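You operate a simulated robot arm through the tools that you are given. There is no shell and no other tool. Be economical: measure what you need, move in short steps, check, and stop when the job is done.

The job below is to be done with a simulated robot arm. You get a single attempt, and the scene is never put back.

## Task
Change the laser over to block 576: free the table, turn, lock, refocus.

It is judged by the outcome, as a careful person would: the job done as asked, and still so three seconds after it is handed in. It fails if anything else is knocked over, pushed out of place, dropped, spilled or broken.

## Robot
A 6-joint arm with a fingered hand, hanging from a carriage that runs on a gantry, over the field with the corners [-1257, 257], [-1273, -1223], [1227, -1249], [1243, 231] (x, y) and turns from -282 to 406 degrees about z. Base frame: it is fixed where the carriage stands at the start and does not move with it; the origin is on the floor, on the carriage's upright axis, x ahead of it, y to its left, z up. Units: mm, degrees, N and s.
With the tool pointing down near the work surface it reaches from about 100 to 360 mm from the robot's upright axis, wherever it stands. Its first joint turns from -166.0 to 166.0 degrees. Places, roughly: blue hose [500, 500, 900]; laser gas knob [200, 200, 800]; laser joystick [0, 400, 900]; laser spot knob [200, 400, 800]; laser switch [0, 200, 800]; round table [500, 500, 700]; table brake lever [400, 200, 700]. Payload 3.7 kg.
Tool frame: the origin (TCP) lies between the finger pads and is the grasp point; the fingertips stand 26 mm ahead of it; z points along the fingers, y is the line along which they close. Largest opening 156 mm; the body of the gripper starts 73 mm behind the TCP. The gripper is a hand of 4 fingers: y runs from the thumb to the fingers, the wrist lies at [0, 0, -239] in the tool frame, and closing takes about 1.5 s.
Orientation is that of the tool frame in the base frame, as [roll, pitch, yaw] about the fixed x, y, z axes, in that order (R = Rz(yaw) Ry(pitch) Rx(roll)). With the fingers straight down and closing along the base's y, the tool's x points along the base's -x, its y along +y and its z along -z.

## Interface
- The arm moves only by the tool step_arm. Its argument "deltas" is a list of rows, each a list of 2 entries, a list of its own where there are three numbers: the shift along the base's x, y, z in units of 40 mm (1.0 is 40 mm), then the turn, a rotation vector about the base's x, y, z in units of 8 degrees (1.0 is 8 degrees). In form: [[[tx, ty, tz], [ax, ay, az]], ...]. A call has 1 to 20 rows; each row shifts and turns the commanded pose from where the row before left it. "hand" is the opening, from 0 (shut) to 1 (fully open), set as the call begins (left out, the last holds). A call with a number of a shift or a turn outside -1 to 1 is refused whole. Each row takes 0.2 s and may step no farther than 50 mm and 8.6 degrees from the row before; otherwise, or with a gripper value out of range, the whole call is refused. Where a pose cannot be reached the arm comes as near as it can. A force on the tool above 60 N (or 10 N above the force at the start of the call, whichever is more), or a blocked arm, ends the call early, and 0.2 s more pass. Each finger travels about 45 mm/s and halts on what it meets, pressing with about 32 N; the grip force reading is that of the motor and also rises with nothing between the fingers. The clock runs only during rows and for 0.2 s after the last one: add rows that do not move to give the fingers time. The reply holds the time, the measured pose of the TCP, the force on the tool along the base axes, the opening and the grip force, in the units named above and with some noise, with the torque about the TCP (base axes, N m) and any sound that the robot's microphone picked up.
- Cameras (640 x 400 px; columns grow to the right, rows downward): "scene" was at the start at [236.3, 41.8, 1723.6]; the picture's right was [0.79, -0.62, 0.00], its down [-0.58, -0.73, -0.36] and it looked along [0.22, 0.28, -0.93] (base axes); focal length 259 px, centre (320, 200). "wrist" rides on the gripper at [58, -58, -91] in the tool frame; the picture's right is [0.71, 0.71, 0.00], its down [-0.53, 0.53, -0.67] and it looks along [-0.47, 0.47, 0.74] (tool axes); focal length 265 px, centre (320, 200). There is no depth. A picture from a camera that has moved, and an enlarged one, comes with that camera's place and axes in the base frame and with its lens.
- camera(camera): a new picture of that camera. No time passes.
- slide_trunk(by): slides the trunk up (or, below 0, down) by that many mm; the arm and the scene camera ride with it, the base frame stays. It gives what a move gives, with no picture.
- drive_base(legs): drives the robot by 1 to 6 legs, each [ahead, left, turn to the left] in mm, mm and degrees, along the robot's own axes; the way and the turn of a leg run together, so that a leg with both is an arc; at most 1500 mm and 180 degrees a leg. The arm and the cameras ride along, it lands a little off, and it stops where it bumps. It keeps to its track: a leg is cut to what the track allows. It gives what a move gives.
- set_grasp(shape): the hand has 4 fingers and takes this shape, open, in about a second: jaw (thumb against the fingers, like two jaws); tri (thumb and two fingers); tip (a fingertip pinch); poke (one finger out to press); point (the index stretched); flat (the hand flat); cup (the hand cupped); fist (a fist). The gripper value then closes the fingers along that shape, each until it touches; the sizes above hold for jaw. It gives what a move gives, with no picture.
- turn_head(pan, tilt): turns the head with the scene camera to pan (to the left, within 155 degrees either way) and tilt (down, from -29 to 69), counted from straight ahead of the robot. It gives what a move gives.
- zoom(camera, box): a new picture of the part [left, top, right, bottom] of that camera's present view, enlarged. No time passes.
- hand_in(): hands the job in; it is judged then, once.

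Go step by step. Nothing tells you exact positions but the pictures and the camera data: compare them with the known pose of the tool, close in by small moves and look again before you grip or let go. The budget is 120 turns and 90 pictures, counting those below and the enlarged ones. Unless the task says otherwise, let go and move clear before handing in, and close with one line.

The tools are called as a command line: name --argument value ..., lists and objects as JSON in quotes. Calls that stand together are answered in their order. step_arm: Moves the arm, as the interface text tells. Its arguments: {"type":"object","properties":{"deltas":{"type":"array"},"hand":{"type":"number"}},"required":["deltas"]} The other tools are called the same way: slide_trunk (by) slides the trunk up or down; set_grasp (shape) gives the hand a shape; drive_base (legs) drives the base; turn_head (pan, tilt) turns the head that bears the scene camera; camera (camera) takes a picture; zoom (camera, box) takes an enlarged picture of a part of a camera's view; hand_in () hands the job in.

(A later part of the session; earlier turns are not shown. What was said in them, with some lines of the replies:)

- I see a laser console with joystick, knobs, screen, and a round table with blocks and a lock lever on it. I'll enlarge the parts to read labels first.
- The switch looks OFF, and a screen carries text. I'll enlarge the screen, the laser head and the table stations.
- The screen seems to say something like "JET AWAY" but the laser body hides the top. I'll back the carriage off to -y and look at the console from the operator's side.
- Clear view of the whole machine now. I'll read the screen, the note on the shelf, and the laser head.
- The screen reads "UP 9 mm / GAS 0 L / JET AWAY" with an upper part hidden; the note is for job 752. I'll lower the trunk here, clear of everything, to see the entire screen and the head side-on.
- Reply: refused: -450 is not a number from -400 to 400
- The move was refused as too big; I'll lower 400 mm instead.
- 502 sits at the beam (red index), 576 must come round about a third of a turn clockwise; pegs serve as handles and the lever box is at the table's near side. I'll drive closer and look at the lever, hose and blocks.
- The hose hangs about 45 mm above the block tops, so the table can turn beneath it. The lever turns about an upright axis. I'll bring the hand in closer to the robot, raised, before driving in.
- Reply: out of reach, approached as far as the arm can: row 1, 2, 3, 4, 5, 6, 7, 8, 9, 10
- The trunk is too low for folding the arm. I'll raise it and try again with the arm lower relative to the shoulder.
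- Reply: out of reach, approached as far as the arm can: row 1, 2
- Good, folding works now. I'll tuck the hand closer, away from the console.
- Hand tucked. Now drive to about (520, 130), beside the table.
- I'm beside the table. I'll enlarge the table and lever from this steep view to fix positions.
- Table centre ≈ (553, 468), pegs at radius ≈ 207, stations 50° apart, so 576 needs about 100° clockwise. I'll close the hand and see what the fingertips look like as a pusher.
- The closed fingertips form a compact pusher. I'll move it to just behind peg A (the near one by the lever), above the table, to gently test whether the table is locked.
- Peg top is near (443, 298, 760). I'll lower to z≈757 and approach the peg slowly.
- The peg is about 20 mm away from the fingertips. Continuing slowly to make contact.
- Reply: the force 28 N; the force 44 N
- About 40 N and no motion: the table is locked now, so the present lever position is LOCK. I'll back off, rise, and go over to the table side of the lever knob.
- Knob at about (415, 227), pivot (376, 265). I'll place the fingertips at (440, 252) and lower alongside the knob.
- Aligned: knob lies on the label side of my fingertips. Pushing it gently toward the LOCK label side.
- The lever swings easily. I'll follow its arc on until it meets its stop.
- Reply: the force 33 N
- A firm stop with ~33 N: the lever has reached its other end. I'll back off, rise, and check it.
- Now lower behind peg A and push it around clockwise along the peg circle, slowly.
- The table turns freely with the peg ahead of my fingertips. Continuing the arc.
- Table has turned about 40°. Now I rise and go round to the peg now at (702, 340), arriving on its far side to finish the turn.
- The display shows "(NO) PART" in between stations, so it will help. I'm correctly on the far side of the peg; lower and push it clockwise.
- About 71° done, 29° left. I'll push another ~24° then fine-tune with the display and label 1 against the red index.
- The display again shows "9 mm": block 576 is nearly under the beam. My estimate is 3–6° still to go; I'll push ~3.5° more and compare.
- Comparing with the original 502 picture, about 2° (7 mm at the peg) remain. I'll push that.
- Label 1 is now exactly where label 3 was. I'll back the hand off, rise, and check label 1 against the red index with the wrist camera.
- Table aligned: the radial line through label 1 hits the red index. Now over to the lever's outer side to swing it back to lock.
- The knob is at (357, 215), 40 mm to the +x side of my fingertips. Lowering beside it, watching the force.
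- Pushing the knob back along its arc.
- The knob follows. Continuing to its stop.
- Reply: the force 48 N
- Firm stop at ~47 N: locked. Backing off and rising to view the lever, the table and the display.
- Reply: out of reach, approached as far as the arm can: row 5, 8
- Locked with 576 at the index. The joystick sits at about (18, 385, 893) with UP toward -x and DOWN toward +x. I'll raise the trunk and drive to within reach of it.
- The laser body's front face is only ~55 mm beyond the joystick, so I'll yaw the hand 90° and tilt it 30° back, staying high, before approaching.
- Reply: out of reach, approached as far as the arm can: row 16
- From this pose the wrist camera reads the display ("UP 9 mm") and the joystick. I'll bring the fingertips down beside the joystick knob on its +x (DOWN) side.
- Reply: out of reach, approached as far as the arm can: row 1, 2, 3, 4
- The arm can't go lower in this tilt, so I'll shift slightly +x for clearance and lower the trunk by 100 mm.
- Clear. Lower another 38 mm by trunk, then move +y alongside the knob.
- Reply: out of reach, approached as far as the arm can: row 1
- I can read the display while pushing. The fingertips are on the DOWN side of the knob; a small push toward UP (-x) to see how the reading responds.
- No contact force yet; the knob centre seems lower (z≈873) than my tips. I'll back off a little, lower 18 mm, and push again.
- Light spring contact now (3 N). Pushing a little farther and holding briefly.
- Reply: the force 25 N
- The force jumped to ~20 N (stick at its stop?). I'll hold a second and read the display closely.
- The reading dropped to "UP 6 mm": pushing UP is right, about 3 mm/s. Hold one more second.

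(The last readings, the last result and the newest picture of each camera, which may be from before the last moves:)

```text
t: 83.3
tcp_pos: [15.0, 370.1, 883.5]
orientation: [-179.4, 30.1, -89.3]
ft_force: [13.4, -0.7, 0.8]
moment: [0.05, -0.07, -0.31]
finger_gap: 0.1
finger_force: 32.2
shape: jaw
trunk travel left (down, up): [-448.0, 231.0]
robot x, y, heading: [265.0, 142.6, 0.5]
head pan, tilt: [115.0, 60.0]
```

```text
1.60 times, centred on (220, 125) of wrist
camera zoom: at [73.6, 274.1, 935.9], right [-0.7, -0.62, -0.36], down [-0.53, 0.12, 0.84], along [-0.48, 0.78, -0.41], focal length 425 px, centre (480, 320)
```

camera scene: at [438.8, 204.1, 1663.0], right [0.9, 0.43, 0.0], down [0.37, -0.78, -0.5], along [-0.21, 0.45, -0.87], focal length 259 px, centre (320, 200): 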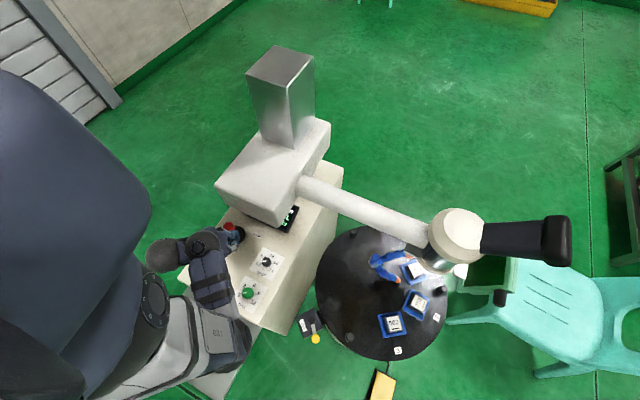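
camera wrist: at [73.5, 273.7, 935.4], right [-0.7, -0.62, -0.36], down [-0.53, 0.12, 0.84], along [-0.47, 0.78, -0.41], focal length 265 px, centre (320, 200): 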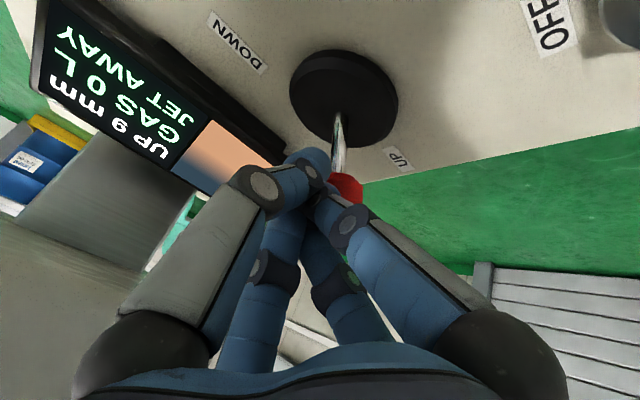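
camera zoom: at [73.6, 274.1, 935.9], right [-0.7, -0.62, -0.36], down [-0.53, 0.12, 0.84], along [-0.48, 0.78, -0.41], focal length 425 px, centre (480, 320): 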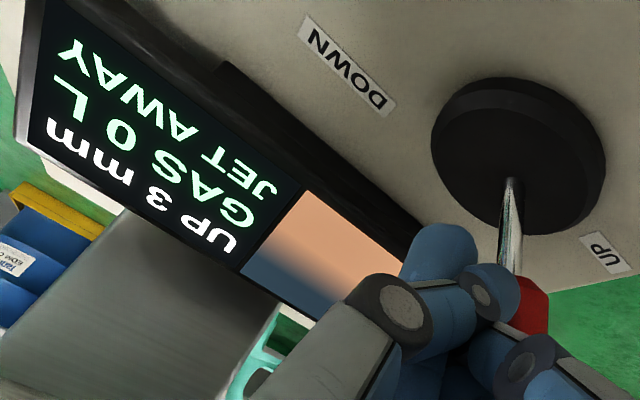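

3 mm left. Hold ~0.5 s more, then release in the same call.

step_arm --deltas '[[[0, 0, 0], [0, 0, 0]], [[0, 0, 0], [0, 0, 0]], [[0, 0, 0], [0, 0, 0]], [[0.5, 0, 0], [0, 0, 0]], [[0, 0, 0], [0, 0, 0]]]'

zoom --camera "wrist" --box '[20, 0, 420, 250]'

```text
t: 84.5
tcp_pos: [33.2, 369.3, 884.2]
orientation: [-179.8, 30.1, -89.3]
ft_force: [0.8, 0.2, -0.2]
moment: [-0.03, 0.01, -0.05]
finger_gap: 0.0
finger_force: 31.5
shape: jaw
trunk travel left (down, up): [-448.0, 231.0]
robot x, y, heading: [266.2, 145.1, 0.5]
head pan, tilt: [115.0, 60.0]
```

```text
1.60 times, centred on (220, 125) of wrist
camera zoom: at [91.4, 273.1, 935.7], right [-0.7, -0.62, -0.36], down [-0.53, 0.11, 0.84], along [-0.48, 0.78, -0.41], focal length 425 px, centre (480, 320)
```

zoom: 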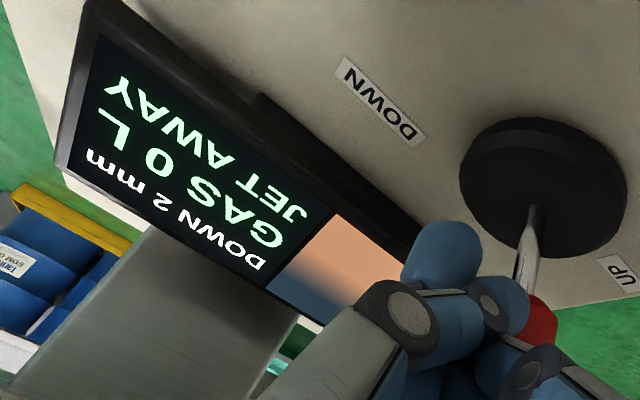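

It overshot slightly to "DOWN 2 mm". I'll retreat to -y, shift the whole robot -x past the knob, and give a short push toward DOWN.

step_arm --deltas '[[[0.2, -0.3, 0], [0, 0, 0]], [[0, -0.6, 0], [0, 0, 0]], [[0, -0.6, 0], [0, 0, 0]], [[0, 0, 0], [0, 0, 0]]]'

drive_base --legs '[[-90, 0, 0]]'

camera --camera "wrist"

```text
t: 85.5
tcp_pos: [44.3, 316.1, 880.2]
orientation: [179.9, 29.7, -89.2]
ft_force: [-0.6, 0.7, -0.5]
moment: [0.0, -0.03, 0.0]
finger_gap: 0.0
finger_force: 31.7
shape: jaw
out of reach, approached as far as the arm can: row 3
trunk travel left (down, up): [-448.0, 231.0]
robot x, y, heading: [261.9, 146.1, 0.4]
head pan, tilt: [115.0, 60.0]
```

```text
t: 86.6
tcp_pos: [-45.3, 316.1, 880.1]
orientation: [-179.9, 29.8, -89.3]
ft_force: [1.0, 0.7, 0.0]
moment: [-0.04, 0.05, -0.01]
finger_gap: 0.1
finger_force: 32.4
shape: jaw
trunk travel left (down, up): [-448.0, 231.0]
robot x, y, heading: [175.5, 146.0, 0.4]
head pan, tilt: [115.0, 60.0]
```

```text
17 pictures are left
camera wrist: at [14.3, 220.3, 931.9], right [-0.7, -0.62, -0.35], down [-0.53, 0.12, 0.84], along [-0.48, 0.77, -0.41], focal length 265 px, centre (320, 200)
```

wrist: 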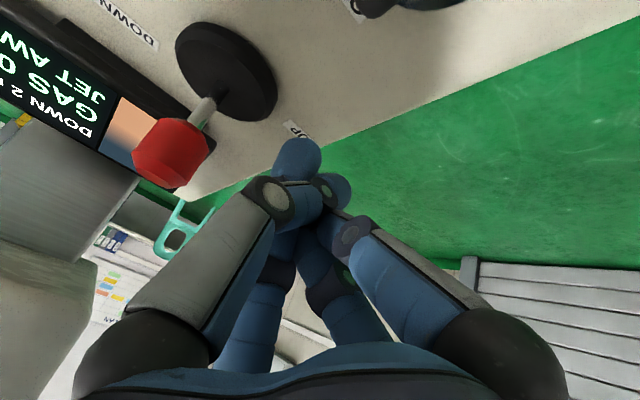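

Still "DOWN 2 mm". Knob at (15, 383, 877). Move +y alongside it and close in from the UP side.

step_arm --deltas '[[[0, 0.6, 0], [0, 0, 0]], [[0, 0.6, 0], [0, 0, 0]], [[0, 0.2, 0], [0, 0, 0]], [[0.3, 0, 0], [0, 0, 0]], [[0, 0, 0], [0, 0, 0]]]'

camera --camera "wrist"

```text
t: 87.8
tcp_pos: [-34.1, 371.4, 884.5]
orientation: [-179.9, 29.5, -89.3]
ft_force: [-0.1, -0.2, -0.2]
moment: [0.0, 0.0, 0.02]
finger_gap: 0.1
finger_force: 31.9
shape: jaw
out of reach, approached as far as the arm can: row 3
trunk travel left (down, up): [-448.0, 231.0]
robot x, y, heading: [176.1, 144.5, 0.2]
head pan, tilt: [115.0, 60.0]
```

```text
16 pictures are left
camera wrist: at [25.8, 277.0, 937.3], right [-0.7, -0.62, -0.35], down [-0.53, 0.12, 0.84], along [-0.48, 0.77, -0.42], focal length 265 px, centre (320, 200)
```

wrist: 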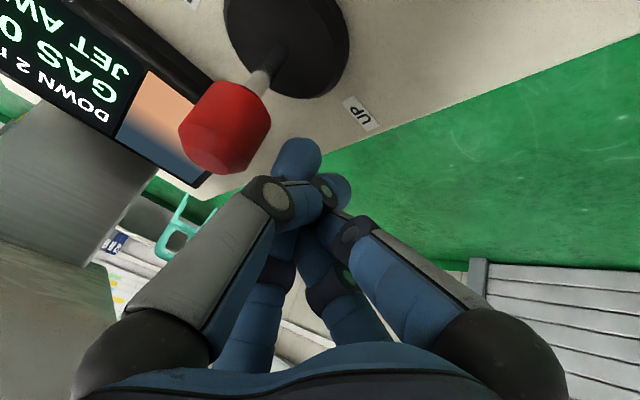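

step_arm --deltas '[[[0.12, 0, 0], [0, 0, 0]], [[0.1, 0, 0], [0, 0, 0]]]'

```text
t: 88.4
tcp_pos: [-24.7, 371.5, 886.2]
orientation: [-180.0, 29.6, -89.3]
ft_force: [0.4, 0.2, -0.4]
moment: [0.0, 0.01, -0.01]
finger_gap: 0.1
finger_force: 32.3
shape: jaw
trunk travel left (down, up): [-448.0, 231.0]
robot x, y, heading: [180.5, 142.7, 0.2]
head pan, tilt: [115.0, 60.0]
```

No contact at x=-25; continuing in small steps by force.

step_arm --deltas '[[[0.12, 0, 0], [0, 0, 0]], [[0.08, 0, 0], [0, 0, 0]]]'

camera --camera "wrist"

```text
t: 89.0
tcp_pos: [-16.8, 369.3, 887.9]
orientation: [180.0, 29.7, -89.3]
ft_force: [-0.9, 0.8, 0.2]
moment: [-0.03, -0.02, -0.02]
finger_gap: 0.0
finger_force: 32.5
shape: jaw
out of reach, approached as far as the arm can: row 2
trunk travel left (down, up): [-448.0, 231.0]
robot x, y, heading: [177.2, 145.3, 0.3]
head pan, tilt: [115.0, 60.0]
```

```text
15 pictures are left
camera wrist: at [42.4, 275.4, 939.5], right [-0.7, -0.62, -0.35], down [-0.53, 0.12, 0.84], along [-0.48, 0.77, -0.41], focal length 265 px, centre (320, 200)
```

wrist: 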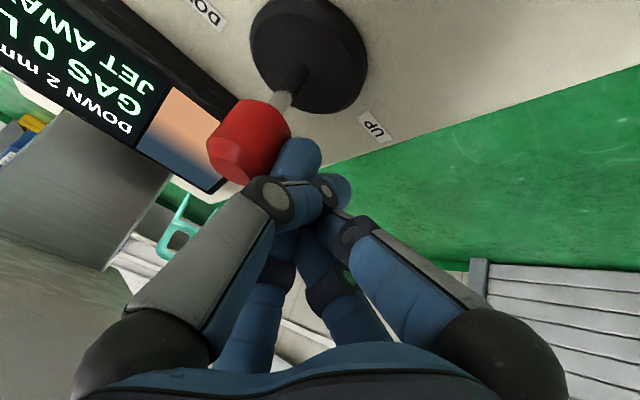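

step_arm --deltas '[[[0.15, 0, 0], [0, 0, 0]]]'

```text
t: 89.4
tcp_pos: [-10.6, 371.4, 887.6]
orientation: [-179.9, 29.6, -89.3]
ft_force: [-1.0, -0.9, 0.8]
moment: [0.0, -0.02, 0.02]
finger_gap: 0.0
finger_force: 32.3
shape: jaw
trunk travel left (down, up): [-448.0, 231.0]
robot x, y, heading: [179.7, 144.0, 0.4]
head pan, tilt: [115.0, 60.0]
```

step_arm --deltas '[[[0.12, 0, 0], [0, 0, 0]]]'

zoom --camera "wrist" --box '[0, 0, 400, 250]'

```text
t: 89.8
tcp_pos: [-7.1, 372.1, 889.3]
orientation: [180.0, 29.5, -89.4]
ft_force: [-2.0, 0.3, 0.6]
moment: [-0.04, 0.01, -0.01]
finger_gap: 0.0
finger_force: 31.9
shape: jaw
trunk travel left (down, up): [-448.0, 231.0]
robot x, y, heading: [173.5, 142.1, 0.3]
head pan, tilt: [115.0, 60.0]
```

```text
1.60 times, centred on (200, 125) of wrist
camera zoom: at [53.0, 275.8, 941.1], right [-0.7, -0.62, -0.35], down [-0.53, 0.12, 0.84], along [-0.48, 0.77, -0.42], focal length 425 px, centre (512, 320)
```

zoom: 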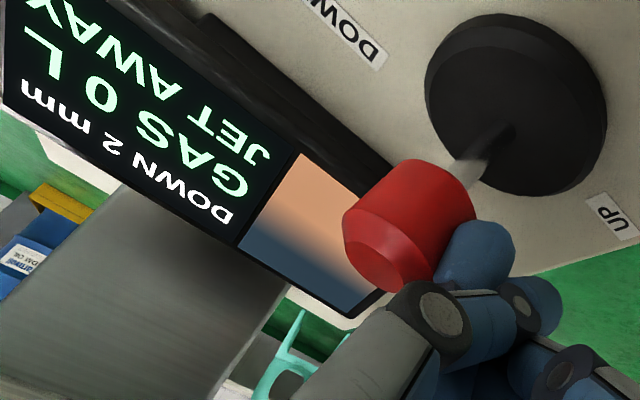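

Contact (2 N), no motion of the reading yet. Small further increments.

step_arm --deltas '[[[0.15, 0, 0], [0, 0, 0]]]'

zoom --camera "wrist" --box '[0, 0, 400, 250]'

```text
t: 90.2
tcp_pos: [0.1, 370.9, 888.6]
orientation: [179.9, 29.5, -89.4]
ft_force: [-1.8, -1.0, -0.2]
moment: [-0.05, 0.01, 0.04]
finger_gap: 0.3
finger_force: 32.0
shape: jaw
trunk travel left (down, up): [-448.0, 231.0]
robot x, y, heading: [177.3, 143.2, 0.5]
head pan, tilt: [115.0, 60.0]
```

```text
1.60 times, centred on (200, 125) of wrist
camera zoom: at [59.0, 275.1, 942.3], right [-0.7, -0.62, -0.35], down [-0.53, 0.12, 0.84], along [-0.48, 0.77, -0.41], focal length 425 px, centre (512, 320)
```

zoom: 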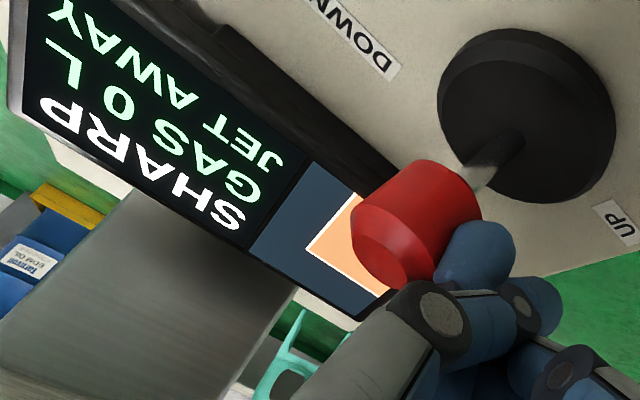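

"SHARP" — release at once.

step_arm --deltas '[[[-1, 0, 0], [0, 0, 0]], [[0, 0, 0], [0, 0, 0]]]'

zoom --camera "wrist" --box '[0, 0, 400, 250]'

```text
t: 90.8
tcp_pos: [-40.5, 371.3, 889.0]
orientation: [-179.9, 29.7, -89.3]
ft_force: [0.0, 0.4, 0.0]
moment: [-0.03, 0.0, 0.0]
finger_gap: 0.0
finger_force: 32.1
shape: jaw
trunk travel left (down, up): [-448.0, 231.0]
robot x, y, heading: [174.2, 142.2, 0.6]
head pan, tilt: [115.0, 60.0]
```

```text
1.60 times, centred on (200, 125) of wrist
camera zoom: at [18.9, 276.2, 940.8], right [-0.7, -0.62, -0.35], down [-0.53, 0.12, 0.84], along [-0.48, 0.77, -0.41], focal length 425 px, centre (512, 320)
```

zoom: 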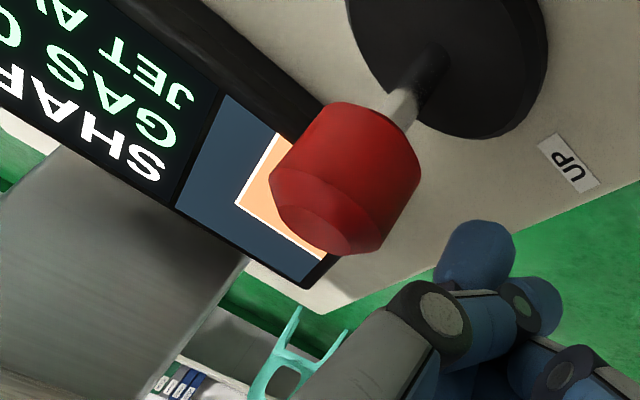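

It stays SHARP. Now I retreat: -y away from the stick, then trunk up, and check the display picture and the table.

step_arm --deltas '[[[0, -0.6, 0], [0, 0, 0]], [[0, -0.6, 0.1], [0, 0, 0]], [[0, 0, 0], [0, 0, 0]]]'

slide_trunk --by 150

camera --camera "wrist"

```text
t: 91.6
tcp_pos: [-39.1, 324.0, 890.3]
orientation: [180.0, 29.7, -89.4]
ft_force: [-0.7, -0.7, 0.1]
moment: [0.02, -0.03, 0.01]
finger_gap: 0.0
finger_force: 32.2
shape: jaw
trunk travel left (down, up): [-448.0, 231.0]
robot x, y, heading: [181.7, 141.3, 0.6]
head pan, tilt: [115.0, 60.0]
```

```text
t: 93.3
tcp_pos: [-38.4, 324.4, 1039.8]
orientation: [180.0, 29.7, -89.3]
ft_force: [-0.4, -1.3, -1.0]
moment: [-0.01, 0.03, -0.02]
finger_gap: 0.0
finger_force: 31.9
shape: jaw
trunk travel left (down, up): [-598.0, 81.0]
robot x, y, heading: [176.9, 143.2, 0.4]
head pan, tilt: [115.0, 60.0]
```

```text
11 pictures are left
camera wrist: at [21.1, 229.6, 1092.1], right [-0.7, -0.62, -0.35], down [-0.53, 0.12, 0.84], along [-0.48, 0.77, -0.41], focal length 265 px, centre (320, 200)
```

wrist: 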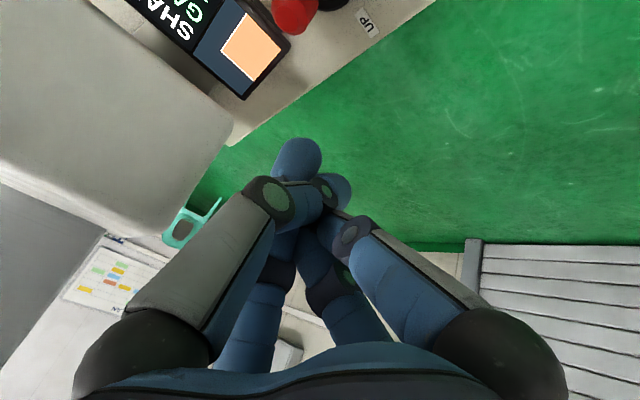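

zoom --camera "wrist" --box '[120, 0, 300, 110]'

zoom --camera "scene" --box '[300, 180, 500, 380]'

```text
3.56 times, centred on (210, 55) of wrist
camera zoom: at [21.1, 229.6, 1092.1], right [-0.7, -0.62, -0.35], down [-0.53, 0.12, 0.84], along [-0.48, 0.77, -0.41], focal length 944 px, centre (711, 716)
```

zoom: 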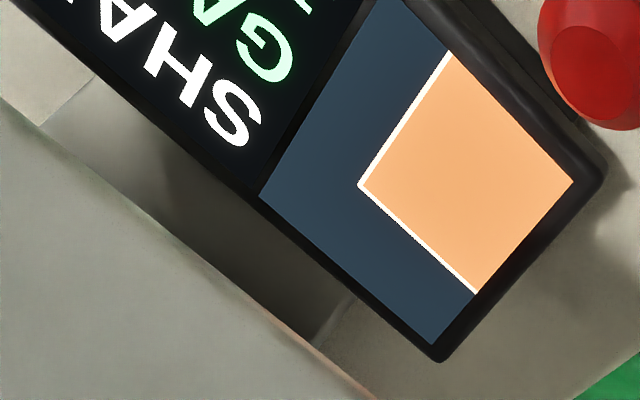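

```text
2.00 times, centred on (400, 280) of scene
camera zoom: at [350.2, 203.4, 1755.0], right [0.9, 0.43, 0.0], down [0.37, -0.78, -0.5], along [-0.21, 0.45, -0.87], focal length 518 px, centre (160, 40)
```

zoom: 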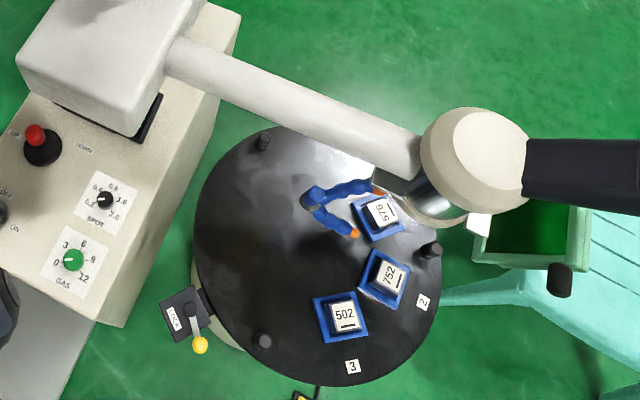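

The display is steady on SHARP, block 576 is at the beam, the lever is back at its locked stop, and nothing else has moved. The hand is clear, so I'm handing in.

hand_in

```text
The job is handed in.
```

The laser is changed over to block 576: I freed the table, turned it about 100° until station 1 lined up with the red index, locked it again, and refocused until the display held at SHARP.
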